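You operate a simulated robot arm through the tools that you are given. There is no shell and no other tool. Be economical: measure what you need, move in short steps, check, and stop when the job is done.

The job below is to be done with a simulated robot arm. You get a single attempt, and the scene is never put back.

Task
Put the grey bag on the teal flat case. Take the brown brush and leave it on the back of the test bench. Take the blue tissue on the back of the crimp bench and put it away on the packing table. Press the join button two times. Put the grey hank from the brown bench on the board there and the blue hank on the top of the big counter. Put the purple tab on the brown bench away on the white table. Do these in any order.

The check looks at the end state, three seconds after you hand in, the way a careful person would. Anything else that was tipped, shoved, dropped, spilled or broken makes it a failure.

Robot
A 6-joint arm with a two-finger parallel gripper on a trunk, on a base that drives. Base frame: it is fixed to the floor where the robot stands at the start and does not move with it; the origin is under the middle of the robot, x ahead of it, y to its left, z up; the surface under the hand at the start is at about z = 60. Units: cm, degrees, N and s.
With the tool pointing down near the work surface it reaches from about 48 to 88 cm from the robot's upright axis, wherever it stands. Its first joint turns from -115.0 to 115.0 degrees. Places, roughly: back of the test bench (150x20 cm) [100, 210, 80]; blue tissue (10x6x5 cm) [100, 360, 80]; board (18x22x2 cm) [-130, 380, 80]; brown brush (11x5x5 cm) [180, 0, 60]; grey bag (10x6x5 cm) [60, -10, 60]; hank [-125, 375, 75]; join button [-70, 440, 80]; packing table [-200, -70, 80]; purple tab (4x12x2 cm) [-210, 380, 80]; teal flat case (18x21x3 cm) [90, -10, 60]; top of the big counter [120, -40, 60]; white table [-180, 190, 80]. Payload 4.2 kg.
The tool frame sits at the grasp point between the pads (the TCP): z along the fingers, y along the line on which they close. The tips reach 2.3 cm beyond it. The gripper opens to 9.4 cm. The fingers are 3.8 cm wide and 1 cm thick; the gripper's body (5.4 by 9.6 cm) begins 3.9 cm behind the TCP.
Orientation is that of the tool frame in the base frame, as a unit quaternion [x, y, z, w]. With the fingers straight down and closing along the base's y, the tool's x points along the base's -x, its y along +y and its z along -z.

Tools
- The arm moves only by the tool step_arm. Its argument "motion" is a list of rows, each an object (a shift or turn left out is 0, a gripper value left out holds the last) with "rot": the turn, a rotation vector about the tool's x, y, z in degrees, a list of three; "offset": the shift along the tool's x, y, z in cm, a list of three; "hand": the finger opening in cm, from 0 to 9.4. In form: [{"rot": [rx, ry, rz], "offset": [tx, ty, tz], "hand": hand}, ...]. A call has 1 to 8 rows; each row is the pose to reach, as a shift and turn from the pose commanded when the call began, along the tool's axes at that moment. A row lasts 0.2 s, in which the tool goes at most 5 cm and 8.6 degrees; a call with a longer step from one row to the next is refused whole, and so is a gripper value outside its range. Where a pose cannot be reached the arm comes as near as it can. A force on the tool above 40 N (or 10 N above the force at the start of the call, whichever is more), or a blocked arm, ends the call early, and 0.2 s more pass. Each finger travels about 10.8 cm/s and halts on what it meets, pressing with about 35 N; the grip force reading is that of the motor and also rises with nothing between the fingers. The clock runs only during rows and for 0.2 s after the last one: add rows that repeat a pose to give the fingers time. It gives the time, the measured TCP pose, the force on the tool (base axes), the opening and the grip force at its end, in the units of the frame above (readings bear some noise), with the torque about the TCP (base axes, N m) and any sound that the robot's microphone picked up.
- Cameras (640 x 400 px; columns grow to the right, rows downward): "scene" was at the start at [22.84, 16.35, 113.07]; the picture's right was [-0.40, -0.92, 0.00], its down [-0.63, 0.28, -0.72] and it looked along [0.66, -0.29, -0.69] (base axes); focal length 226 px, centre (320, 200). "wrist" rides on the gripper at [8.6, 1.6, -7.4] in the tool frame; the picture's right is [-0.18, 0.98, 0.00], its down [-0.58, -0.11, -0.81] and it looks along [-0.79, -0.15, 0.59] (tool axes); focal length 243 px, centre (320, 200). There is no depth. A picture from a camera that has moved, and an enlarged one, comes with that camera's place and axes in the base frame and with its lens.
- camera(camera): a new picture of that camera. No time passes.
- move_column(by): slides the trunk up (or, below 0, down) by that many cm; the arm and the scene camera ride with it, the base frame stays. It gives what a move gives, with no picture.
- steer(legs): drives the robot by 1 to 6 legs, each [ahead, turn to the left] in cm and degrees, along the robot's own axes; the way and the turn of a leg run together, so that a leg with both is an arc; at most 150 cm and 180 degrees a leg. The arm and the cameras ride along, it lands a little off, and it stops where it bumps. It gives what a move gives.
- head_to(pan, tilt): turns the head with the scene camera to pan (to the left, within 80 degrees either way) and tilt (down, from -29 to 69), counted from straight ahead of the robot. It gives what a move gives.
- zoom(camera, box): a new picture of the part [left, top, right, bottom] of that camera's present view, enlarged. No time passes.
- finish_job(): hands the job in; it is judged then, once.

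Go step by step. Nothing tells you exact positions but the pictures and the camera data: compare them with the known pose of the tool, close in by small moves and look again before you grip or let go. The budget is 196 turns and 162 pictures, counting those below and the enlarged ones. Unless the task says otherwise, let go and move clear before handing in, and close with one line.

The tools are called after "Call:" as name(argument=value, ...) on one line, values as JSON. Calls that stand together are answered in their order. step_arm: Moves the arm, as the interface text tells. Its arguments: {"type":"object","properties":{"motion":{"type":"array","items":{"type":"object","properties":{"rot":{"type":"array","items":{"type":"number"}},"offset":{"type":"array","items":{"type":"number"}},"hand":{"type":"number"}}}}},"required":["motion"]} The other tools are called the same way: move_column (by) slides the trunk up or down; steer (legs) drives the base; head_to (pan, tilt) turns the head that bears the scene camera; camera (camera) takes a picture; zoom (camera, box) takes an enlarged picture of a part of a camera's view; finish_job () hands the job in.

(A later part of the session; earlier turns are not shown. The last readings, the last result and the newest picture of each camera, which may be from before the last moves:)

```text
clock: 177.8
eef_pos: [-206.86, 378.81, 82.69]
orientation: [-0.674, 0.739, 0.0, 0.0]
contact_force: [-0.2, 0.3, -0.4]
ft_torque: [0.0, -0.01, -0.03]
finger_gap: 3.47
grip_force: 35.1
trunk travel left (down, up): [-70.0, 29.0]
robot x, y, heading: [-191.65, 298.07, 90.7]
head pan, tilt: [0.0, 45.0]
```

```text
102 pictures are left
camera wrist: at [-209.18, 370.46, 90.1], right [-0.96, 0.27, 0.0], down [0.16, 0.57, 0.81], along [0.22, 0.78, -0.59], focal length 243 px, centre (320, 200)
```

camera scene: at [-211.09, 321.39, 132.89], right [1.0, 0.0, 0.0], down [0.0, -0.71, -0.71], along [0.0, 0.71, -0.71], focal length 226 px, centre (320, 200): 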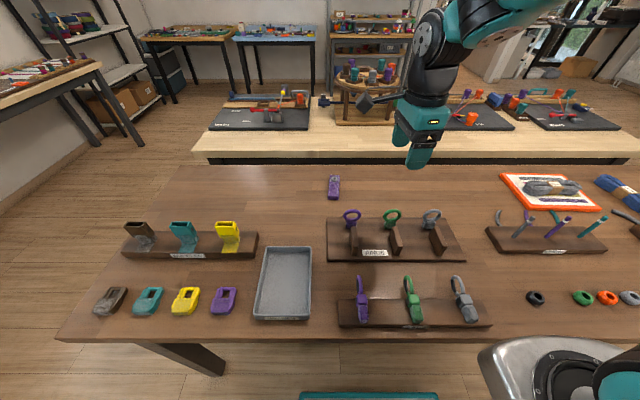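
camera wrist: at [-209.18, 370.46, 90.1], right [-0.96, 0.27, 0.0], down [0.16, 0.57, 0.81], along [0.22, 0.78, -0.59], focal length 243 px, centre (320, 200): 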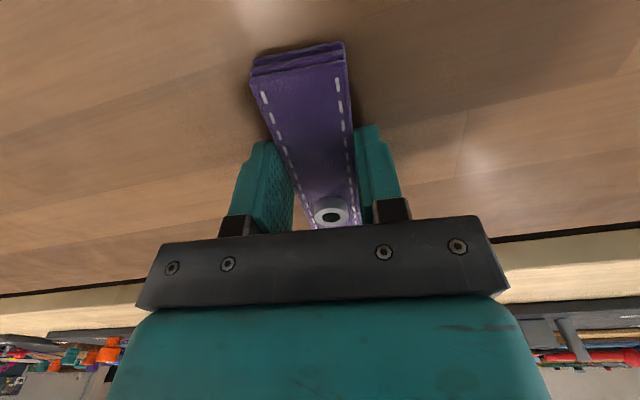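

Call:
step_arm(motion=[{"offset": [0, 0, -3]}, {"offset": [1, 0, -7]}, {"offset": [4, 0, -10]}, {"offset": [7, 0, -13.5]}, {"offset": [10, 0, -17]}, {"offset": [13.5, 0, -20]}, {"offset": [17, 0, -23]}, {"offset": [20, 0, -26]}])

Call:
steer(legs=[[0, 90], [0, 90]])

Call:
head_to(pan=0, tilt=40)

Call:
camera(camera="scene")

Call:
camera(camera="wrist")

```text
clock: 179.6
eef_pos: [-208.72, 359.0, 108.31]
orientation: [-0.675, 0.738, 0.0, 0.0]
contact_force: [0.6, -0.1, -1.3]
ft_torque: [-0.06, 0.0, 0.0]
finger_gap: 3.47
grip_force: 35.5
trunk travel left (down, up): [-70.0, 29.0]
robot x, y, heading: [-191.39, 297.94, 90.5]
head pan, tilt: [0.0, 45.0]
```

```text
clock: 185.7
eef_pos: [-234.25, 256.09, 108.58]
orientation: [0.961, 0.27, 0.013, 0.055]
contact_force: [-1.9, -2.2, -2.7]
ft_torque: [0.14, -0.15, 0.04]
finger_gap: 3.49
grip_force: 35.1
trunk travel left (down, up): [-70.0, 29.0]
robot x, y, heading: [-190.38, 296.92, -145.2]
head pan, tilt: [0.0, 45.0]
stopped in leg 2: the robot was blocked; the commanded pose is now the measured one
```

```text
clock: 186.4
eef_pos: [-233.68, 255.82, 108.58]
orientation: [0.961, 0.272, 0.011, 0.054]
contact_force: [-0.6, 0.7, -0.7]
ft_torque: [-0.04, -0.02, -0.01]
finger_gap: 3.46
grip_force: 35.0
trunk travel left (down, up): [-70.0, 29.0]
robot x, y, heading: [-190.3, 296.81, -144.3]
head pan, tilt: [0.0, 40.0]
```

```text
101 pictures are left
camera scene: at [-194.52, 261.84, 133.28], right [-0.58, 0.81, 0.05], down [0.5, 0.4, -0.76], along [-0.64, -0.42, -0.64], focal length 226 px, centre (320, 200)
```

scene: 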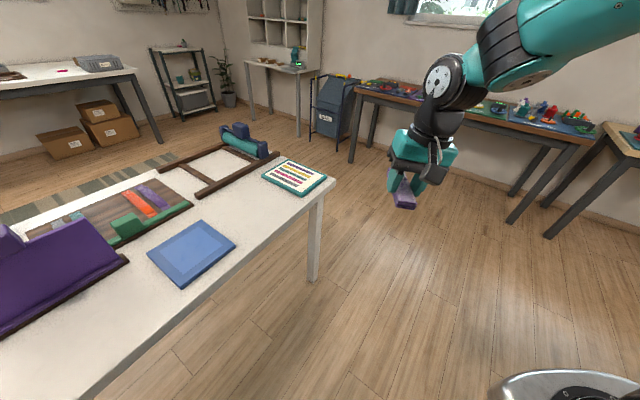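

```text
100 pictures are left
camera wrist: at [-225.78, 259.62, 116.17], right [0.35, -0.93, 0.11], down [-0.59, -0.13, 0.79], along [-0.72, -0.35, -0.6], focal length 243 px, centre (320, 200)
```

wrist: 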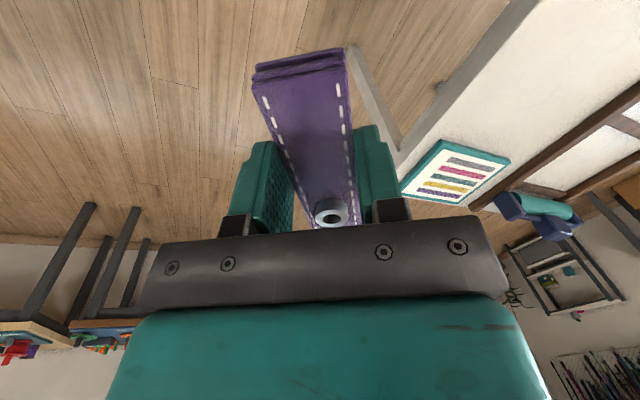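

The turn was blocked and the robot is leaning slightly, so something caught the base. I'll turn back and look at what it touched.

Call:
steer(legs=[[0, -34]])

Call:
head_to(pan=-75, tilt=50)

Call:
camera(camera="scene")

```text
clock: 187.1
eef_pos: [-238.46, 263.73, 107.86]
orientation: [0.953, 0.282, 0.023, 0.105]
contact_force: [-1.1, -1.5, 0.2]
ft_torque: [0.07, -0.06, 0.01]
finger_gap: 3.46
grip_force: 35.4
trunk travel left (down, up): [-70.0, 29.0]
robot x, y, heading: [-190.71, 297.09, -145.4]
head pan, tilt: [0.0, 40.0]
stopped in leg 1: the robot was blocked; the commanded pose is now the measured one
```

```text
clock: 188.6
eef_pos: [-238.08, 263.49, 107.99]
orientation: [0.953, 0.283, 0.021, 0.104]
contact_force: [-0.2, -0.3, -0.2]
ft_torque: [0.01, -0.02, -0.03]
finger_gap: 3.45
grip_force: 35.1
trunk travel left (down, up): [-70.0, 29.0]
robot x, y, heading: [-189.98, 296.71, -144.8]
head pan, tilt: [-75.0, 50.0]
```

```text
99 pictures are left
camera scene: at [-193.8, 271.99, 132.27], right [0.64, 0.77, 0.01], down [0.57, -0.46, -0.68], along [-0.51, 0.44, -0.74], focal length 226 px, centre (320, 200)
```

scene: 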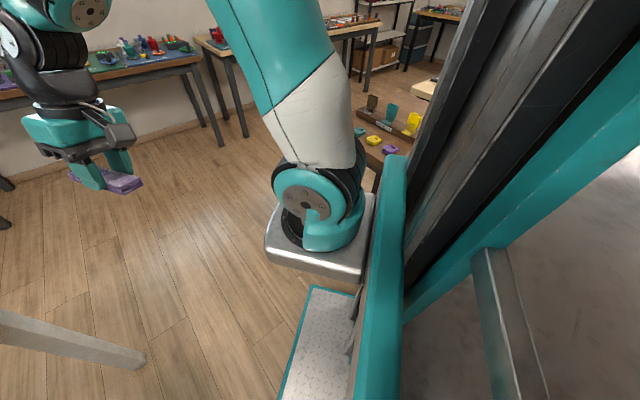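

The base seems wedged against something at its rear right, by the bench. I'll creep forward, away from the bench.

Call:
steer(legs=[[6, 0]])

Call:
head_to(pan=0, tilt=45)

Call:
camera(camera="scene")

```text
clock: 189.3
eef_pos: [-243.77, 270.97, 106.5]
orientation: [0.949, 0.276, 0.033, 0.148]
contact_force: [-0.6, -0.5, -0.2]
ft_torque: [0.1, -0.05, -0.05]
finger_gap: 3.43
grip_force: 35.5
trunk travel left (down, up): [-70.0, 29.0]
robot x, y, heading: [-190.75, 296.2, -145.8]
head pan, tilt: [-75.0, 50.0]
stopped in leg 1: the robot was blocked; the commanded pose is now the measured one
```

```text
clock: 190.8
eef_pos: [-243.11, 270.64, 106.67]
orientation: [0.949, 0.277, 0.031, 0.146]
contact_force: [-0.2, 0.4, -0.8]
ft_torque: [0.01, 0.03, -0.01]
finger_gap: 3.46
grip_force: 35.0
trunk travel left (down, up): [-70.0, 29.0]
robot x, y, heading: [-190.44, 296.17, -145.2]
head pan, tilt: [0.0, 45.0]
```

```text
98 pictures are left
camera scene: at [-196.05, 263.05, 132.69], right [-0.57, 0.82, 0.04], down [0.57, 0.42, -0.71], along [-0.6, -0.38, -0.71], focal length 226 px, centre (320, 200)
```

scene: 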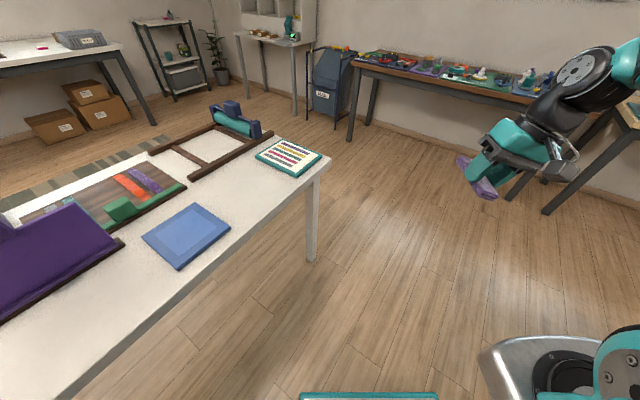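

The lean persists, and each blocked move swings the arm a bit. Before moving again I'll look around the robot to find the obstacle.

Call:
head_to(pan=-60, tilt=0)

Call:
camera(camera="scene")

Call:
head_to(pan=80, tilt=60)

Call:
camera(camera="scene")

Call:
camera(camera="wrist")

```text
clock: 192.1
eef_pos: [-243.32, 270.52, 106.7]
orientation: [0.949, 0.277, 0.032, 0.145]
contact_force: [0.0, -1.2, -0.8]
ft_torque: [0.0, 0.0, -0.01]
finger_gap: 3.46
grip_force: 34.7
trunk travel left (down, up): [-70.0, 29.0]
robot x, y, heading: [-190.38, 295.76, -145.4]
head pan, tilt: [-60.0, 0.0]
```

```text
97 pictures are left
camera scene: at [-197.67, 271.52, 140.06], right [0.43, 0.9, 0.02], down [-0.02, 0.03, -1.0], along [-0.9, 0.43, 0.03], focal length 226 px, centre (320, 200)
```

scene: 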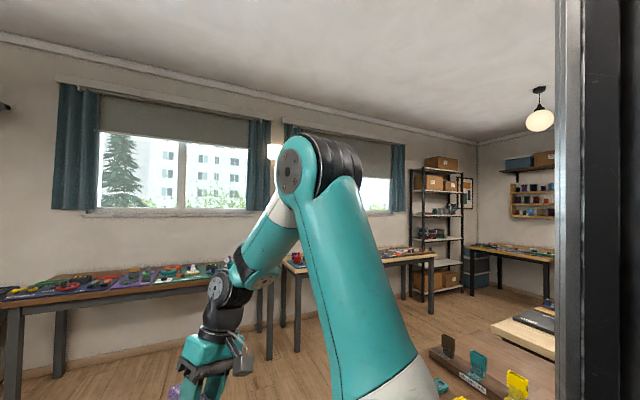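

```text
clock: 194.3
eef_pos: [-243.58, 270.54, 106.78]
orientation: [0.949, 0.277, 0.032, 0.146]
contact_force: [-0.2, 0.0, -0.2]
ft_torque: [0.04, -0.03, -0.01]
finger_gap: 3.46
grip_force: 35.4
trunk travel left (down, up): [-70.0, 29.0]
robot x, y, heading: [-190.9, 295.23, -145.4]
head pan, tilt: [80.0, 60.0]
```

```text
96 pictures are left
camera scene: at [-187.1, 261.95, 130.6], right [-0.91, -0.42, 0.01], down [-0.37, 0.8, -0.47], along [0.19, -0.43, -0.88], focal length 226 px, centre (320, 200)
```

scene: 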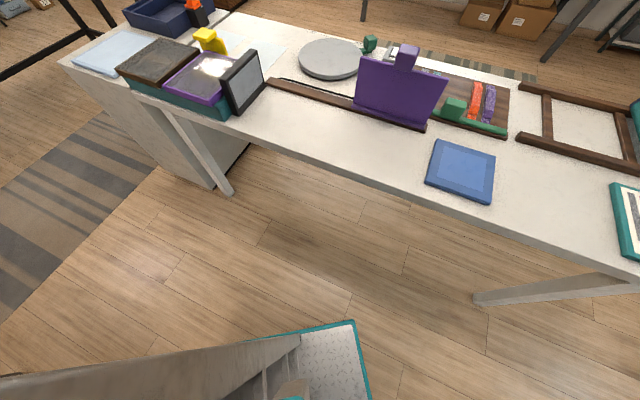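

```text
95 pictures are left
camera wrist: at [-236.26, 275.78, 114.06], right [0.35, -0.89, 0.29], down [-0.66, -0.01, 0.75], along [-0.66, -0.46, -0.59], focal length 243 px, centre (320, 200)
```

wrist: 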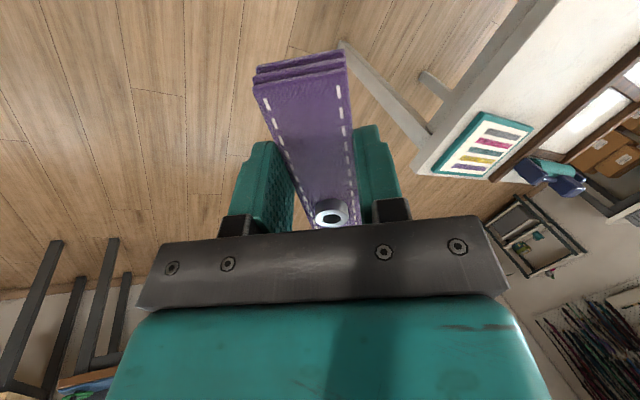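

Call:
steer(legs=[[20, 0]])

```text
clock: 195.9
eef_pos: [-260.43, 259.55, 106.59]
orientation: [0.95, 0.274, 0.032, 0.145]
contact_force: [-0.7, -1.0, -0.7]
ft_torque: [-0.01, 0.0, 0.0]
finger_gap: 3.44
grip_force: 34.8
trunk travel left (down, up): [-70.0, 29.0]
robot x, y, heading: [-207.57, 284.86, -145.5]
head pan, tilt: [80.0, 60.0]
```

It moved freely this time and the base is now clear. I'll look back at the bench to make sure nothing was disturbed.

Call:
steer(legs=[[6, 0]])

Call:
head_to(pan=-80, tilt=25)

Call:
camera(camera="scene")

```text
clock: 196.9
eef_pos: [-265.09, 256.16, 106.46]
orientation: [0.95, 0.275, 0.033, 0.145]
contact_force: [-0.5, -1.6, -0.2]
ft_torque: [0.0, -0.05, 0.0]
finger_gap: 3.49
grip_force: 34.9
trunk travel left (down, up): [-70.0, 29.0]
robot x, y, heading: [-212.76, 281.5, -145.0]
head pan, tilt: [80.0, 60.0]
```

```text
clock: 199.3
eef_pos: [-265.24, 256.09, 106.5]
orientation: [0.95, 0.275, 0.032, 0.146]
contact_force: [-0.1, -0.5, -0.2]
ft_torque: [0.04, 0.02, -0.04]
finger_gap: 3.45
grip_force: 34.8
trunk travel left (down, up): [-70.0, 29.0]
robot x, y, heading: [-212.75, 281.44, -145.2]
head pan, tilt: [-80.0, 25.0]
```

```text
94 pictures are left
camera scene: at [-220.33, 263.6, 135.94], right [0.71, 0.7, 0.0], down [0.3, -0.3, -0.91], along [-0.64, 0.65, -0.42], focal length 226 px, centre (320, 200)
```

scene: 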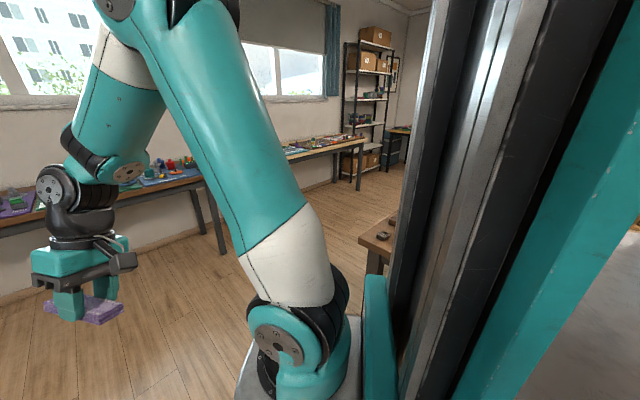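

The robot is level again and free. I'll straighten the tool and turn to face the white table.

Call:
step_arm(motion=[{"rot": [5.7, 0.4, 0]}, {"rot": [11.4, 0.8, 0]}, {"rot": [17.1, 1.1, 0]}, {"rot": [17.1, 1.1, 0]}])

Call:
steer(legs=[[0, 30]])

Call:
steer(legs=[[0, 25]])

Call:
head_to(pan=0, tilt=45)

Call:
camera(camera="scene")

```text
clock: 200.3
eef_pos: [-265.07, 256.07, 106.52]
orientation: [0.961, 0.278, 0.001, -0.001]
contact_force: [-0.1, 0.1, 0.3]
ft_torque: [0.01, -0.03, 0.03]
finger_gap: 3.46
grip_force: 35.1
trunk travel left (down, up): [-70.0, 29.0]
robot x, y, heading: [-212.43, 281.44, -145.6]
head pan, tilt: [-80.0, 25.0]
```

```text
clock: 202.2
eef_pos: [-245.39, 233.3, 106.5]
orientation: [0.856, 0.517, 0.002, 0.0]
contact_force: [-0.5, -1.2, -0.7]
ft_torque: [0.04, 0.03, -0.03]
finger_gap: 3.46
grip_force: 35.3
trunk travel left (down, up): [-70.0, 29.0]
robot x, y, heading: [-212.17, 281.7, -115.3]
head pan, tilt: [-80.0, 25.0]
```

```text
clock: 203.9
eef_pos: [-221.57, 223.9, 106.5]
orientation: [0.721, 0.692, 0.0, -0.001]
contact_force: [0.4, -0.3, -0.4]
ft_torque: [0.01, 0.03, 0.0]
finger_gap: 3.44
grip_force: 35.3
trunk travel left (down, up): [-70.0, 29.0]
robot x, y, heading: [-212.45, 281.87, -89.9]
head pan, tilt: [-80.0, 25.0]
```

```text
clock: 205.4
eef_pos: [-221.55, 223.86, 106.37]
orientation: [0.722, 0.692, 0.0, 0.0]
contact_force: [-0.5, -0.2, -0.5]
ft_torque: [0.03, -0.01, 0.0]
finger_gap: 3.47
grip_force: 34.8
trunk travel left (down, up): [-70.0, 29.0]
robot x, y, heading: [-212.52, 281.69, -90.0]
head pan, tilt: [0.0, 45.0]
```

```text
93 pictures are left
camera scene: at [-192.92, 258.37, 132.89], right [-1.0, 0.0, 0.0], down [0.0, 0.71, -0.71], along [0.0, -0.71, -0.71], focal length 226 px, centre (320, 200)
```

scene: 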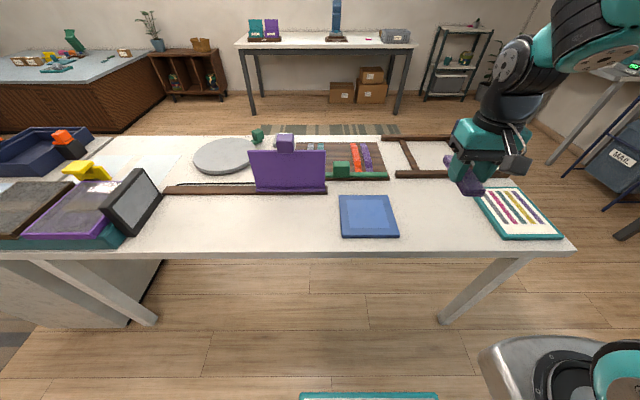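

The gap between the blue pad and the teal board, around [-229, 212], is free. I'll bring the tab there.

Call:
step_arm(motion=[{"offset": [-3, -1.9, 2]}, {"offset": [-6, -3.8, 4]}, {"offset": [-9, -5.6, 6]}, {"offset": [-12.2, -7.5, 8]}, {"offset": [-12.2, -7.5, 12]}, {"offset": [-12.2, -7.5, 16]}, {"offset": [-12.2, -7.5, 19]}, {"offset": [-12.2, -7.5, 19]}])

Call:
zoom(camera="scene", box=[330, 130, 570, 270])

Call:
camera(camera="wrist")

```text
clock: 207.2
eef_pos: [-229.53, 211.79, 87.6]
orientation: [0.722, 0.692, 0.001, -0.001]
contact_force: [-0.3, -0.2, -1.0]
ft_torque: [0.0, 0.03, 0.02]
finger_gap: 3.46
grip_force: 34.7
trunk travel left (down, up): [-70.0, 29.0]
robot x, y, heading: [-212.48, 281.39, -90.0]
head pan, tilt: [0.0, 45.0]
```

```text
2.67 times, centred on (450, 200) of scene
camera zoom: at [-192.92, 258.38, 132.89], right [-1.0, 0.0, 0.0], down [0.0, 0.71, -0.71], along [0.0, -0.71, -0.71], focal length 602 px, centre (-27, 200)
```

zoom: 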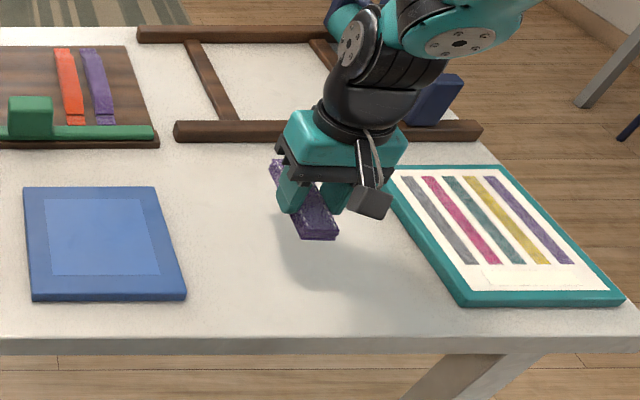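

```text
91 pictures are left
camera wrist: at [-227.5, 220.55, 95.09], right [0.97, -0.23, 0.0], down [-0.13, -0.58, 0.81], along [-0.18, -0.78, -0.59], focal length 243 px, centre (320, 200)
```

wrist: 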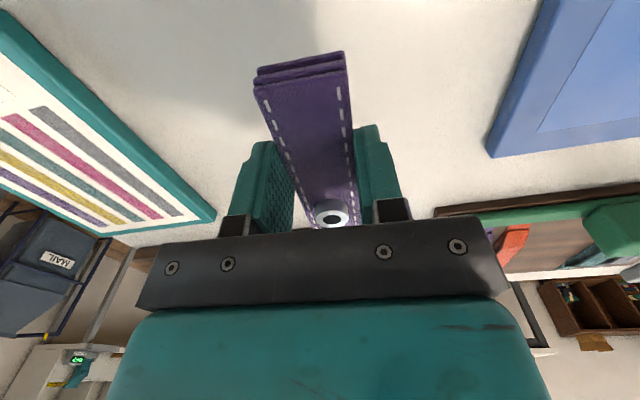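

Call:
step_arm(motion=[{"offset": [0, 0, 2]}, {"offset": [0, 0, 4]}, {"offset": [0, 0, 4.5]}, {"offset": [0, 0, 4.5]}])

Call:
step_arm(motion=[{"offset": [0, 0, 0.3]}, {"offset": [0, 0, 0.3]}])

```text
clock: 208.2
eef_pos: [-229.69, 212.04, 83.01]
orientation: [0.722, 0.692, 0.001, -0.001]
contact_force: [-0.1, 0.1, 0.2]
ft_torque: [0.03, 0.03, -0.01]
finger_gap: 3.47
grip_force: 35.2
trunk travel left (down, up): [-70.0, 29.0]
robot x, y, heading: [-212.44, 281.79, -90.0]
head pan, tilt: [0.0, 45.0]
```

```text
clock: 208.8
eef_pos: [-229.67, 212.0, 82.75]
orientation: [0.721, 0.693, 0.001, -0.001]
contact_force: [-0.2, -0.7, 0.1]
ft_torque: [-0.02, 0.0, -0.01]
finger_gap: 3.47
grip_force: 35.4
trunk travel left (down, up): [-70.0, 29.0]
robot x, y, heading: [-212.93, 281.41, -90.0]
head pan, tilt: [0.0, 45.0]
```

Call:
step_arm(motion=[{"offset": [0, 0, 0.15]}, {"offset": [0, 0, 0.15]}])

Call:
step_arm(motion=[{"hand": 5}, {"hand": 6.5}, {"hand": 6.5}, {"offset": [0, 0, -4]}, {"offset": [0, 0, -8]}, {"offset": [0, 0, -12.5]}, {"offset": [0, 0, -17]}, {"offset": [0, 0, -21]}])

Call:
zoom(camera="scene", box=[330, 130, 570, 270])

```text
clock: 209.4
eef_pos: [-229.65, 211.92, 82.61]
orientation: [0.723, 0.691, 0.001, -0.001]
contact_force: [0.6, 0.0, -0.2]
ft_torque: [-0.01, -0.02, -0.02]
finger_gap: 3.47
grip_force: 35.1
trunk travel left (down, up): [-70.0, 29.0]
robot x, y, heading: [-212.59, 281.6, -89.9]
head pan, tilt: [0.0, 45.0]
```

```text
clock: 211.2
eef_pos: [-229.84, 211.68, 103.77]
orientation: [0.722, 0.691, 0.0, -0.001]
contact_force: [-1.2, -0.7, 0.7]
ft_torque: [0.03, 0.01, 0.02]
finger_gap: 6.47
grip_force: 0.0
trunk travel left (down, up): [-70.0, 29.0]
robot x, y, heading: [-212.47, 281.46, -90.0]
head pan, tilt: [0.0, 45.0]
```

```text
2.67 times, centred on (450, 200) of scene
camera zoom: at [-192.93, 258.34, 132.88], right [-1.0, 0.0, 0.0], down [0.0, 0.71, -0.71], along [0.0, -0.71, -0.71], focal length 602 px, centre (-27, 200)
```

zoom: 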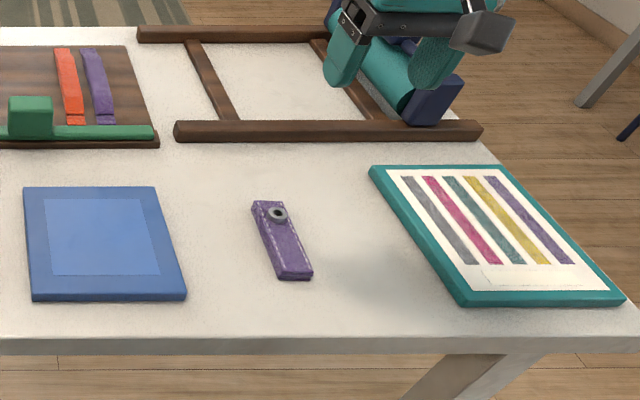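

The tab is down on the white table. I'll retract, then go back to the brown bench for the blue hank and check the bench at the same time.

Call:
step_arm(motion=[{"offset": [4, 0, -2]}, {"offset": [8, 0, -4]}, {"offset": [12, 1, -6]}, {"offset": [14, 2, -8]}])

Call:
steer(legs=[[0, 98.6], [97, 0]])

Call:
steer(legs=[[0, 81.4]])

Call:
camera(camera="scene")

```text
clock: 212.2
eef_pos: [-227.09, 226.03, 111.69]
orientation: [0.722, 0.692, 0.001, -0.001]
contact_force: [-0.1, 0.4, 0.0]
ft_torque: [0.02, 0.0, -0.02]
finger_gap: 6.49
grip_force: 0.1
trunk travel left (down, up): [-70.0, 29.0]
robot x, y, heading: [-212.44, 281.67, -90.1]
head pan, tilt: [0.0, 45.0]
```

```text
clock: 221.4
eef_pos: [-58.92, 287.93, 111.65]
orientation: [-0.045, 0.999, 0.001, 0.0]
contact_force: [0.2, 0.4, 0.3]
ft_torque: [-0.04, 0.0, 0.0]
finger_gap: 6.51
grip_force: 0.1
trunk travel left (down, up): [-70.0, 29.0]
robot x, y, heading: [-115.99, 294.99, 7.4]
head pan, tilt: [0.0, 45.0]
```

```text
clock: 225.3
eef_pos: [-100.61, 350.38, 111.72]
orientation: [-0.688, 0.726, -0.001, -0.001]
contact_force: [-1.0, 0.1, -0.2]
ft_torque: [0.03, -0.02, 0.0]
finger_gap: 6.48
grip_force: 0.0
trunk travel left (down, up): [-70.0, 29.0]
robot x, y, heading: [-116.13, 295.1, 88.9]
head pan, tilt: [0.0, 45.0]
```

```text
89 pictures are left
camera scene: at [-135.0, 318.71, 132.89], right [1.0, -0.01, 0.0], down [-0.01, -0.71, -0.71], along [0.01, 0.71, -0.71], focal length 226 px, centre (320, 200)
```

scene: 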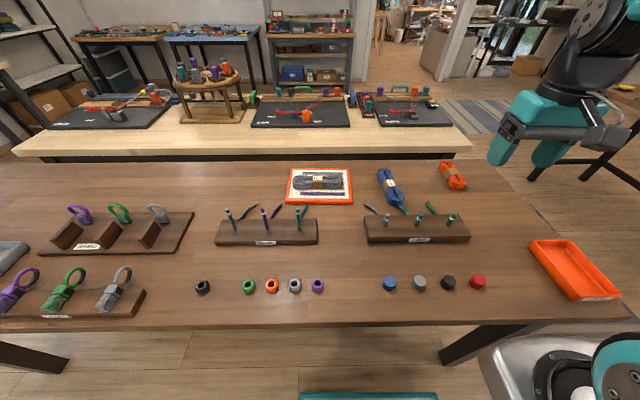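

Call:
zoom(camera="scene", box=[340, 155, 460, 230])

```text
5.33 times, centred on (400, 192) of scene
camera zoom: at [-135.0, 318.71, 132.89], right [1.0, -0.01, 0.0], down [-0.01, -0.71, -0.71], along [0.01, 0.71, -0.71], focal length 1203 px, centre (-107, 240)
```

zoom: 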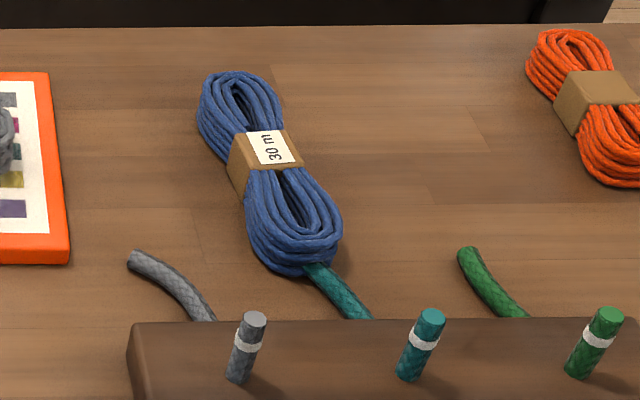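

Call:
step_arm(motion=[{"rot": [0, 0, -1], "offset": [-4, 2, 1], "hand": 9.4}, {"rot": [0, 0, -2], "offset": [-8, 4, 3]}, {"rot": [0, 0, -3], "offset": [-12, 6, 5]}, {"rot": [0, 0, -4], "offset": [-16, 7.5, 7]}, {"rot": [0, 0, -5], "offset": [-20, 9.5, 9]}, {"rot": [0, 0, -6.2], "offset": [-23, 10.7, 12]}, {"rot": [0, 0, -6.2], "offset": [-25, 11.5, 15]}, {"rot": [0, 0, -6.2], "offset": [-25, 11.5, 15]}])

Call:
camera(camera="wrist")

Call:
zoom(camera="scene", box=[340, 155, 460, 230])

```text
clock: 227.2
eef_pos: [-111.0, 376.01, 96.5]
orientation: [0.725, -0.689, 0.001, 0.001]
contact_force: [0.2, -0.5, -0.4]
ft_torque: [-0.02, -0.01, -0.04]
finger_gap: 9.4
grip_force: 0.1
trunk travel left (down, up): [-70.0, 29.0]
robot x, y, heading: [-115.96, 294.75, 89.1]
head pan, tilt: [0.0, 45.0]
```

```text
87 pictures are left
camera wrist: at [-111.99, 367.4, 103.81], right [-0.99, 0.13, 0.0], down [0.08, 0.59, 0.81], along [0.11, 0.8, -0.59], focal length 243 px, centre (320, 200)
```

wrist: 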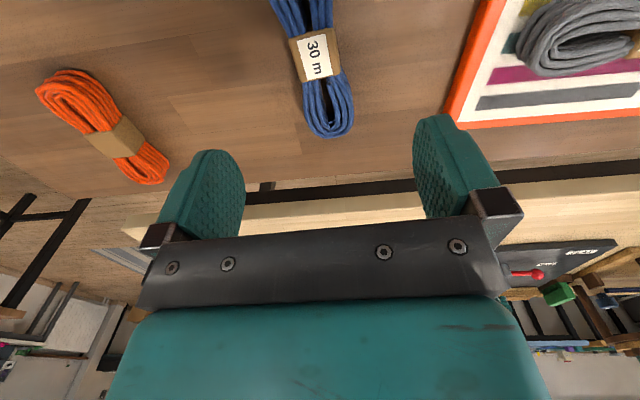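

```text
5.33 times, centred on (400, 192) of scene
camera zoom: at [-135.0, 318.7, 132.89], right [1.0, -0.01, 0.0], down [-0.01, -0.71, -0.71], along [0.01, 0.71, -0.71], focal length 1203 px, centre (-107, 240)
```

zoom: 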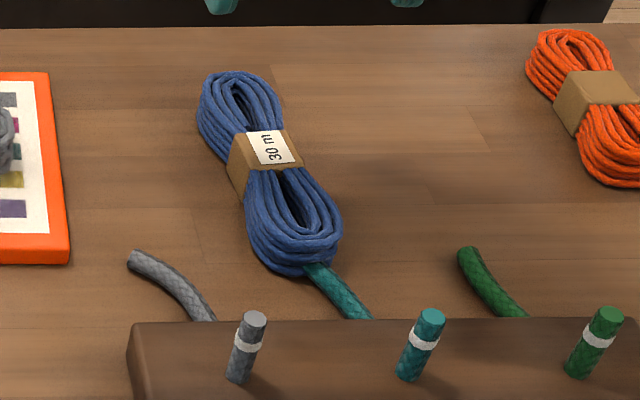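

Call:
step_arm(motion=[{"rot": [0, 0, -3], "offset": [0.4, -0.4, 4]}, {"rot": [0, 0, -3], "offset": [0.4, -0.4, 8]}, {"rot": [0, 0, -3], "offset": [0.4, -0.4, 11.5]}, {"rot": [0, 0, -3], "offset": [0.4, -0.4, 13.6]}, {"rot": [0, 0, -3], "offset": [0.4, -0.4, 13.6]}, {"rot": [0, 0, -3], "offset": [0.4, -0.4, 13.6], "hand": 7}])

Call:
step_arm(motion=[{"hand": 4}, {"hand": 0}, {"hand": 0}, {"hand": 0}, {"hand": 0}])

Call:
step_arm(motion=[{"offset": [0, 0, -2]}, {"offset": [0, 0, -5]}, {"offset": [0, 0, -9]}, {"offset": [0, 0, -13]}])

Call:
camera(camera="scene")

```text
clock: 228.6
eef_pos: [-110.53, 375.53, 83.04]
orientation: [0.743, -0.67, 0.001, 0.0]
contact_force: [0.2, -0.3, 0.1]
ft_torque: [0.01, 0.0, 0.02]
finger_gap: 7.03
grip_force: 0.0
trunk travel left (down, up): [-70.0, 29.0]
robot x, y, heading: [-116.05, 295.04, 89.4]
head pan, tilt: [0.0, 45.0]
```

```text
clock: 229.8
eef_pos: [-110.49, 375.6, 83.14]
orientation: [0.743, -0.669, 0.0, 0.001]
contact_force: [-0.1, -0.5, -0.1]
ft_torque: [0.0, -0.01, 0.0]
finger_gap: 3.53
grip_force: 34.5
trunk travel left (down, up): [-70.0, 29.0]
robot x, y, heading: [-115.7, 294.86, 89.2]
head pan, tilt: [0.0, 45.0]
```

```text
clock: 230.8
eef_pos: [-110.27, 375.67, 95.85]
orientation: [0.743, -0.669, 0.001, 0.0]
contact_force: [0.4, -0.6, -0.8]
ft_torque: [-0.02, 0.0, -0.02]
finger_gap: 3.57
grip_force: 35.0
trunk travel left (down, up): [-70.0, 29.0]
robot x, y, heading: [-116.16, 295.24, 89.4]
head pan, tilt: [0.0, 45.0]
```

```text
85 pictures are left
camera scene: at [-135.0, 318.75, 132.87], right [1.0, -0.01, 0.0], down [-0.01, -0.71, -0.71], along [0.01, 0.71, -0.71], focal length 226 px, centre (320, 200)
```

scene: 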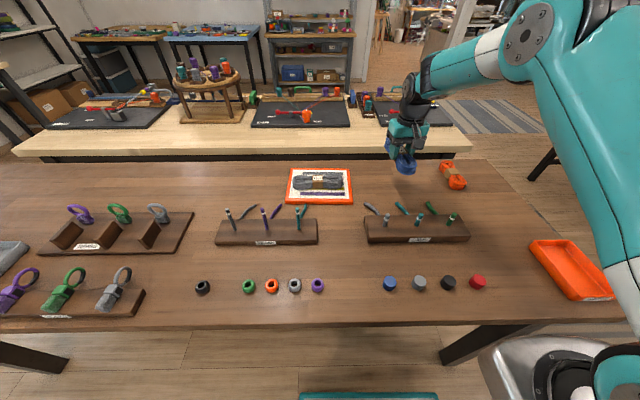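

Call:
zoom(camera="scene", box=[370, 130, 490, 230])

```text
4.00 times, centred on (430, 180) of scene
camera zoom: at [-135.0, 318.75, 132.87], right [1.0, -0.01, 0.0], down [-0.01, -0.71, -0.71], along [0.01, 0.71, -0.71], focal length 902 px, centre (-120, 280)
```

zoom: 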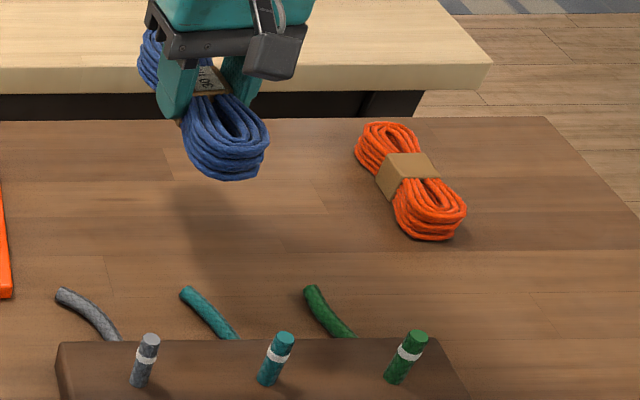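

The blue hank is held and nothing else was disturbed. I'll retract and drive back to the big counter.

Call:
step_arm(motion=[{"offset": [3.5, 0, -3]}, {"offset": [7, 0, -6]}, {"offset": [10.5, 0, -9]}, {"offset": [14, 0, -12]}, {"offset": [17.5, 0, -15]}, {"offset": [20, 0, -16]}])

Call:
steer(legs=[[0, -89.3], [117, 0], [0, -90]])

```text
clock: 232.2
eef_pos: [-108.43, 355.52, 111.8]
orientation: [0.743, -0.669, 0.001, 0.0]
contact_force: [0.4, 0.5, -1.9]
ft_torque: [-0.01, -0.01, 0.0]
finger_gap: 3.54
grip_force: 35.4
trunk travel left (down, up): [-70.0, 29.0]
robot x, y, heading: [-115.72, 294.8, 88.9]
head pan, tilt: [0.0, 45.0]
```

```text
clock: 245.8
eef_pos: [-2.6, 229.31, 112.02]
orientation: [0.665, 0.747, 0.001, -0.001]
contact_force: [1.0, -1.0, -0.1]
ft_torque: [0.02, -0.03, 0.01]
finger_gap: 3.55
grip_force: 35.4
trunk travel left (down, up): [-70.0, 29.0]
robot x, y, heading: [4.0, 289.65, -90.1]
head pan, tilt: [0.0, 45.0]
```

Call:
steer(legs=[[150, 0], [35, 0], [0, -12.3], [100, 0]])

Call:
steer(legs=[[0, 102.3]])

Call:
head_to(pan=-20, tilt=42)

Call:
camera(camera="scene")

```text
clock: 260.8
eef_pos: [-45.64, -50.17, 111.86]
orientation: [0.758, 0.652, 0.001, 0.0]
contact_force: [0.3, -0.2, -1.1]
ft_torque: [-0.01, 0.01, 0.07]
finger_gap: 3.55
grip_force: 34.7
trunk travel left (down, up): [-70.0, 29.0]
robot x, y, heading: [-23.4, 6.81, -105.3]
head pan, tilt: [0.0, 45.0]
```

```text
clock: 265.5
eef_pos: [37.36, -1.23, 111.72]
orientation: [-0.049, 0.999, 0.001, 0.0]
contact_force: [0.5, 0.5, -1.4]
ft_torque: [0.0, 0.01, 0.05]
finger_gap: 3.56
grip_force: 34.9
trunk travel left (down, up): [-70.0, 29.0]
robot x, y, heading: [-22.9, 6.41, -1.1]
head pan, tilt: [0.0, 45.0]
```

```text
clock: 266.4
eef_pos: [37.21, -1.34, 111.88]
orientation: [-0.049, 0.999, 0.0, -0.002]
contact_force: [-0.8, -0.2, -1.6]
ft_torque: [-0.02, 0.03, -0.01]
finger_gap: 3.55
grip_force: 35.4
trunk travel left (down, up): [-70.0, 29.0]
robot x, y, heading: [-23.37, 6.51, -1.3]
head pan, tilt: [-20.0, 42.0]
```

```text
83 pictures are left
camera scene: at [0.33, 22.87, 133.32], right [-0.36, -0.93, 0.0], down [-0.62, 0.24, -0.74], along [0.69, -0.27, -0.67], focal length 226 px, centre (320, 200)
```

scene: 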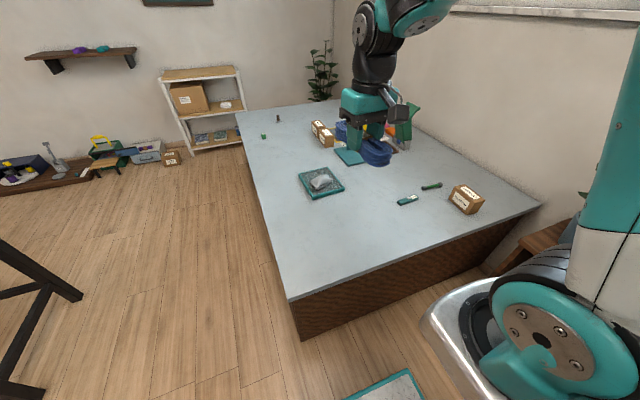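

I'll lower the trunk and set the blue hank at about [56, 2] on the counter.

Call:
move_column(by=-22)

Call:
step_arm(motion=[{"offset": [-4, 0.3, 2]}, {"offset": [-8, 0.6, 4]}, {"offset": [-12, 0.9, 6]}, {"offset": [-16, 1.2, 8.5]}, {"offset": [-19, 1.4, 11]}, {"offset": [-19, 1.4, 15]}, {"offset": [-19, 1.4, 18]}, {"offset": [-19, 1.4, 18]}])

Call:
camera(camera="scene")

Call:
camera(camera="wrist")

```text
clock: 268.7
eef_pos: [37.32, -1.31, 89.93]
orientation: [-0.049, 0.999, 0.0, -0.001]
contact_force: [-1.1, -0.8, -1.7]
ft_torque: [0.04, 0.01, 0.01]
finger_gap: 3.54
grip_force: 35.0
trunk travel left (down, up): [-48.0, 51.0]
robot x, y, heading: [-23.15, 6.6, -1.3]
head pan, tilt: [-20.0, 42.0]
```

```text
clock: 270.5
eef_pos: [56.14, 2.03, 72.01]
orientation: [-0.049, 0.999, 0.0, -0.001]
contact_force: [0.2, 0.0, -1.0]
ft_torque: [-0.02, 0.01, -0.01]
finger_gap: 3.54
grip_force: 34.7
trunk travel left (down, up): [-48.0, 51.0]
robot x, y, heading: [-23.23, 6.31, -1.1]
head pan, tilt: [-20.0, 42.0]
```

```text
82 pictures are left
camera scene: at [0.33, 22.87, 111.32], right [-0.36, -0.93, 0.0], down [-0.62, 0.24, -0.74], along [0.69, -0.27, -0.67], focal length 226 px, centre (320, 200)
```

scene: 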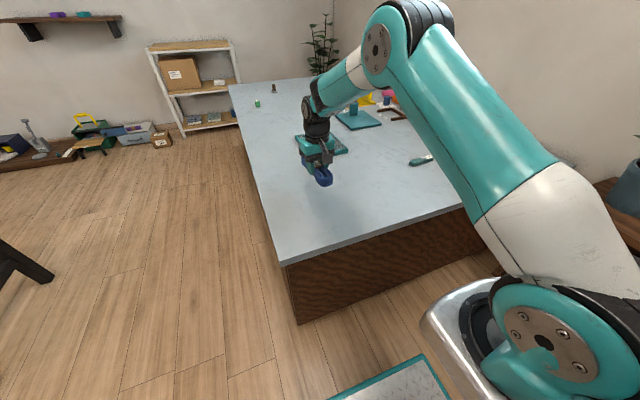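

```text
81 pictures are left
camera wrist: at [47.46, 2.8, 79.46], right [0.09, 1.0, 0.0], down [0.59, -0.05, 0.81], along [0.8, -0.07, -0.59], focal length 243 px, centre (320, 200)
```

wrist: 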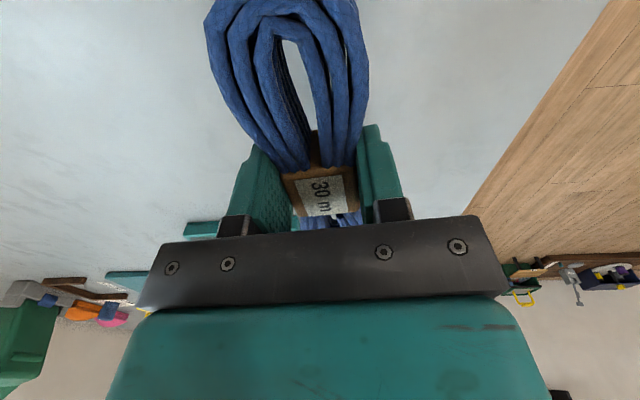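

Call:
step_arm(motion=[{"offset": [0, 0, 4]}, {"offset": [0, 0, 7]}, {"offset": [0, 0, 8.4]}, {"offset": [0, 0, 8.4]}])

Call:
step_arm(motion=[{"offset": [0, 0, 0.3]}, {"offset": [0, 0, 0.3]}])

Call:
step_arm(motion=[{"offset": [0, 0, 0.25]}, {"offset": [0, 0, 0.25]}])

```text
clock: 271.5
eef_pos: [56.31, 1.89, 63.6]
orientation: [-0.049, 0.999, 0.0, -0.001]
contact_force: [-0.1, -0.5, -1.2]
ft_torque: [0.02, 0.05, -0.02]
finger_gap: 3.52
grip_force: 35.0
trunk travel left (down, up): [-48.0, 51.0]
robot x, y, heading: [-23.42, 6.65, -1.2]
head pan, tilt: [-20.0, 42.0]
```

```text
clock: 272.1
eef_pos: [56.21, 1.88, 63.3]
orientation: [-0.049, 0.999, -0.001, -0.001]
contact_force: [0.0, -0.4, -0.9]
ft_torque: [-0.01, 0.0, 0.0]
finger_gap: 3.56
grip_force: 35.1
trunk travel left (down, up): [-48.0, 51.0]
robot x, y, heading: [-23.21, 6.35, -1.1]
head pan, tilt: [-20.0, 42.0]
```

```text
clock: 272.7
eef_pos: [56.19, 1.93, 63.02]
orientation: [-0.049, 0.999, 0.0, 0.001]
contact_force: [-0.8, -1.1, 5.0]
ft_torque: [-0.03, 0.31, 0.03]
finger_gap: 3.55
grip_force: 35.0
trunk travel left (down, up): [-48.0, 51.0]
robot x, y, heading: [-22.68, 6.56, -1.3]
head pan, tilt: [-20.0, 42.0]
```

Call:
step_arm(motion=[{"hand": 5}, {"hand": 7}, {"hand": 7}, {"offset": [0, 0, -4]}, {"offset": [0, 0, -8.5]}, {"offset": [0, 0, -13]}, {"offset": [2, 0, -17]}, {"offset": [5, 0, -20]}])

Call:
camera(camera="scene")

```text
clock: 274.5
eef_pos: [51.27, 1.34, 83.2]
orientation: [-0.049, 0.999, 0.0, -0.002]
contact_force: [-0.6, -0.1, -0.3]
ft_torque: [-0.01, -0.02, 0.01]
finger_gap: 7.0
grip_force: 0.1
trunk travel left (down, up): [-48.0, 51.0]
robot x, y, heading: [-23.19, 6.22, -1.2]
head pan, tilt: [-20.0, 42.0]
```

```text
80 pictures are left
camera scene: at [0.35, 22.87, 111.3], right [-0.36, -0.93, 0.0], down [-0.62, 0.24, -0.74], along [0.69, -0.27, -0.67], focal length 226 px, centre (320, 200)
```

scene: 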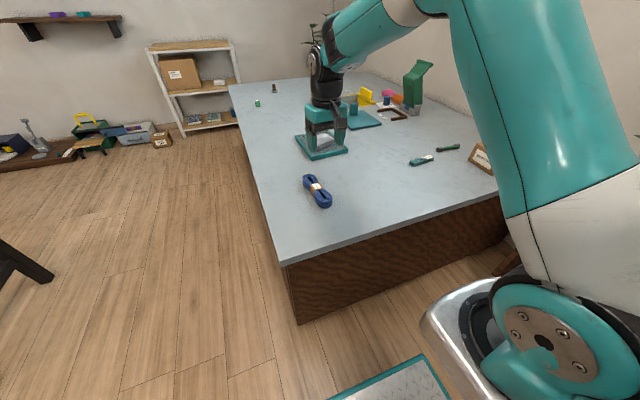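

The blue hank is on the counter. Last is the tissue: I'll raise the trunk and drive up the aisle to the crimp bench.

Call:
step_arm(motion=[{"offset": [4, 0, -2]}, {"offset": [8, 0, -4]}, {"offset": [12, 0, -6]}])

Call:
move_column(by=22)

Call:
steer(legs=[[0, 70], [105, 0], [0, 21]])

```text
clock: 275.3
eef_pos: [39.18, 0.31, 88.65]
orientation: [-0.049, 0.999, -0.001, -0.001]
contact_force: [0.6, -0.4, -0.2]
ft_torque: [-0.01, 0.03, -0.01]
finger_gap: 7.01
grip_force: 0.1
trunk travel left (down, up): [-48.0, 51.0]
robot x, y, heading: [-23.29, 6.38, -1.3]
head pan, tilt: [-20.0, 42.0]
```

```text
clock: 277.6
eef_pos: [39.28, 0.15, 110.63]
orientation: [-0.049, 0.999, 0.0, -0.001]
contact_force: [-0.3, -0.8, -0.6]
ft_torque: [0.0, -0.02, -0.01]
finger_gap: 6.99
grip_force: 0.2
trunk travel left (down, up): [-70.0, 29.0]
robot x, y, heading: [-23.06, 6.49, -1.0]
head pan, tilt: [-20.0, 42.0]
```

```text
clock: 287.3
eef_pos: [22.71, 169.72, 110.68]
orientation: [0.742, -0.67, 0.0, 0.0]
contact_force: [-0.1, -0.3, -0.1]
ft_torque: [-0.05, -0.03, -0.04]
finger_gap: 6.99
grip_force: 0.0
trunk travel left (down, up): [-70.0, 29.0]
robot x, y, heading: [16.6, 107.19, 88.9]
head pan, tilt: [-20.0, 42.0]
```

Call:
steer(legs=[[0, 1.3], [150, 0], [95, 0]])

Call:
head_to(pan=-60, tilt=35)

Call:
camera(camera="scene")

Call:
camera(camera="wrist")

```text
clock: 299.8
eef_pos: [22.15, 417.31, 110.63]
orientation: [0.743, -0.669, 0.001, 0.001]
contact_force: [0.5, 0.4, -0.1]
ft_torque: [0.01, 0.01, -0.01]
finger_gap: 7.01
grip_force: 0.0
trunk travel left (down, up): [-70.0, 29.0]
robot x, y, heading: [15.77, 354.52, 89.2]
head pan, tilt: [-20.0, 42.0]
```

```text
clock: 300.9
eef_pos: [22.09, 417.32, 110.73]
orientation: [0.743, -0.669, 0.001, 0.0]
contact_force: [-0.2, 0.5, -0.3]
ft_torque: [0.0, 0.0, -0.02]
finger_gap: 7.01
grip_force: 0.0
trunk travel left (down, up): [-70.0, 29.0]
robot x, y, heading: [16.3, 354.34, 89.4]
head pan, tilt: [-60.0, 35.0]
```

```text
79 pictures are left
camera scene: at [4.62, 374.65, 134.37], right [0.49, -0.87, 0.0], down [-0.5, -0.28, -0.82], along [0.71, 0.4, -0.57], focal length 226 px, centre (320, 200)
```

scene: 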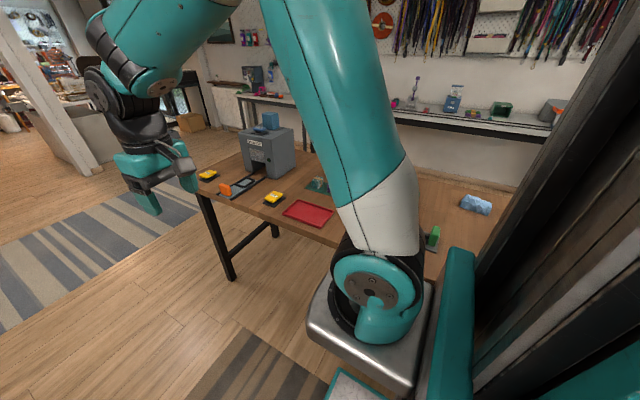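

```text
78 pictures are left
camera wrist: at [21.43, 408.45, 118.12], right [-1.0, 0.08, 0.0], down [0.05, 0.59, 0.81], along [0.07, 0.8, -0.59], focal length 243 px, centre (320, 200)
```

wrist: 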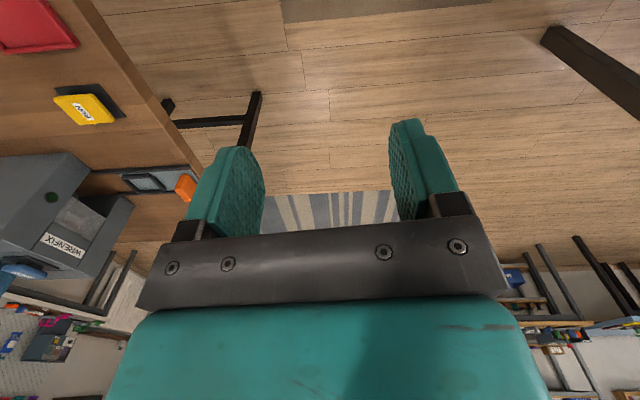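

Call:
zoom(camera="scene", box=[426, 174, 526, 236])

```text
6.40 times, centred on (476, 205) of scene
camera zoom: at [4.62, 374.65, 134.37], right [0.49, -0.87, 0.0], down [-0.5, -0.28, -0.82], along [0.71, 0.4, -0.57], focal length 1444 px, centre (-678, 168)
```

zoom: 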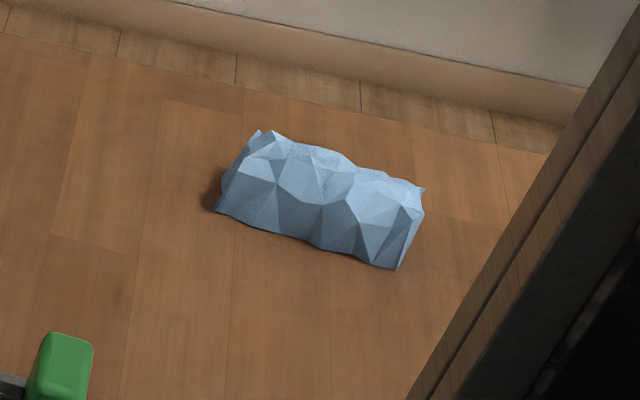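

Call:
step_arm(motion=[{"rot": [0, 0, 1.7], "offset": [3.4, -3.4, 0], "hand": 9.4}, {"rot": [0, 0, 3.4], "offset": [6.8, -6.8, 0]}, {"rot": [0, 0, 5.1], "offset": [10.2, -10.2, 0]}, {"rot": [0, 0, 6.8], "offset": [13.6, -13.6, 0]}, {"rot": [0, 0, 8.5], "offset": [17, -17, 0]}, {"rot": [0, 0, 10.2], "offset": [20.4, -20.4, 0]}, {"rot": [0, 0, 12], "offset": [23.8, -23.8, 0]}, {"rot": [0, 0, 13.5], "offset": [27.2, -27.2, 0]}])

Call:
camera(camera="scene")

```text
clock: 302.6
eef_pos: [51.97, 392.67, 110.57]
orientation: [-0.66, 0.752, -0.001, -0.001]
contact_force: [-0.6, 0.2, 0.9]
ft_torque: [0.02, -0.04, 0.0]
finger_gap: 9.38
grip_force: 0.1
trunk travel left (down, up): [-70.0, 29.0]
robot x, y, heading: [16.22, 354.74, 89.6]
head pan, tilt: [-60.0, 35.0]
```

```text
76 pictures are left
camera scene: at [4.59, 374.66, 134.36], right [0.49, -0.87, 0.0], down [-0.5, -0.28, -0.82], along [0.71, 0.4, -0.57], focal length 226 px, centre (320, 200)
```

scene: 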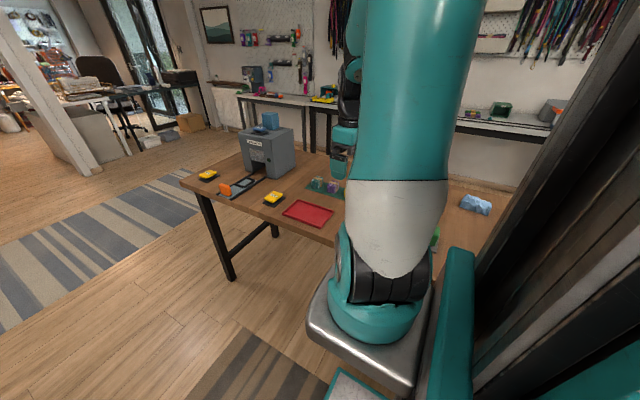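

Call:
step_arm(motion=[{"offset": [2.5, -4.1, 0]}, {"offset": [5, -8.2, 0]}, {"offset": [7.5, -12.3, 0]}, {"offset": [10, -16.4, 0]}, {"offset": [12.5, -20.5, 0]}, {"offset": [15, -24.6, 0]}, {"offset": [17.5, -28.7, 0]}, {"offset": [20, -32.8, 1]}])

Call:
step_arm(motion=[{"offset": [2.5, -3.9, 1.8]}, {"offset": [5, -7.8, 3.6]}, {"offset": [7.5, -11.7, 5.4]}, {"offset": [9, -14.2, 8]}, {"offset": [10.1, -16.6, 11]}, {"offset": [10.1, -16.6, 11]}])

Call:
camera(camera="wrist")

Call:
camera(camera="scene")

```text
clock: 304.4
eef_pos: [81.88, 368.67, 109.73]
orientation: [-0.659, 0.752, -0.001, 0.0]
contact_force: [-0.5, -0.1, 0.7]
ft_torque: [-0.02, -0.04, 0.01]
finger_gap: 9.38
grip_force: 0.0
trunk travel left (down, up): [-70.0, 29.0]
robot x, y, heading: [16.19, 354.76, 89.2]
head pan, tilt: [-60.0, 35.0]
```

```text
clock: 305.9
eef_pos: [89.85, 359.23, 98.83]
orientation: [-0.659, 0.752, 0.0, 0.001]
contact_force: [-0.4, -0.1, 0.1]
ft_torque: [-0.02, 0.0, 0.01]
finger_gap: 9.39
grip_force: 0.0
out of reach, approached as far as the arm can: row 3, 4, 5, 6
trunk travel left (down, up): [-70.0, 29.0]
robot x, y, heading: [15.8, 354.79, 89.3]
head pan, tilt: [-60.0, 35.0]
```

```text
75 pictures are left
camera wrist: at [87.19, 350.76, 106.17], right [-0.95, 0.31, 0.0], down [0.18, 0.56, 0.81], along [0.25, 0.77, -0.59], focal length 243 px, centre (320, 200)
```

wrist: 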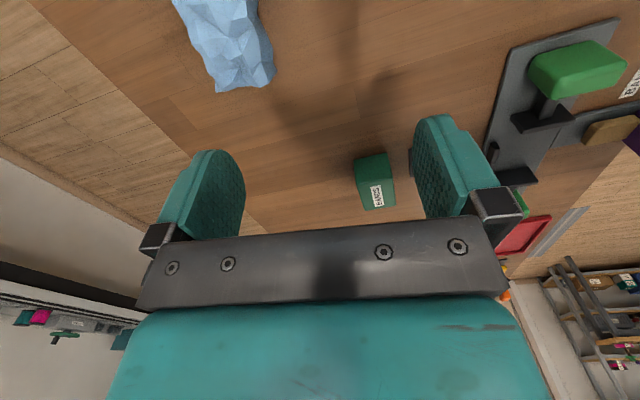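

```text
74 pictures are left
camera scene: at [4.58, 374.64, 134.37], right [0.49, -0.87, 0.0], down [-0.5, -0.28, -0.82], along [0.71, 0.4, -0.57], focal length 226 px, centre (320, 200)
```

scene: 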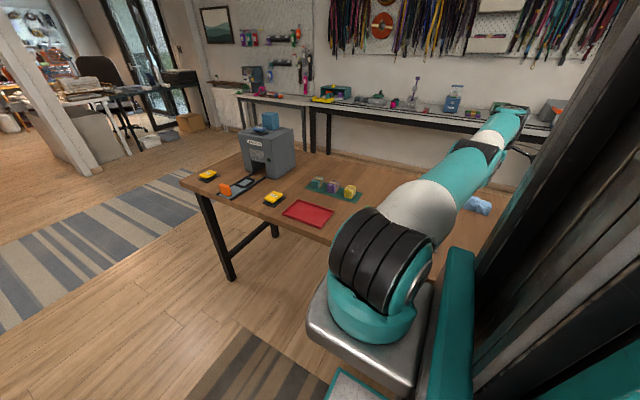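

The arm stopped short here, perhaps a wrist limit. I'll turn the gripper the other way round and see if it reaches.

Call:
step_arm(motion=[{"rot": [0, 0, 8.5]}, {"rot": [0, 0, 17]}, {"rot": [0, 0, 25.5]}, {"rot": [0, 0, 34]}, {"rot": [0, 0, 42.5]}, {"rot": [0, 0, 51]}, {"rot": [0, 0, 59.5]}, {"rot": [0, 0, 68]}])

```text
clock: 307.6
eef_pos: [89.83, 358.87, 98.46]
orientation: [-0.124, 0.992, -0.001, 0.0]
contact_force: [0.4, 0.2, 0.0]
ft_torque: [-0.01, 0.0, 0.0]
finger_gap: 9.38
grip_force: 0.0
trunk travel left (down, up): [-70.0, 29.0]
robot x, y, heading: [15.92, 355.08, 89.0]
head pan, tilt: [-60.0, 35.0]
```

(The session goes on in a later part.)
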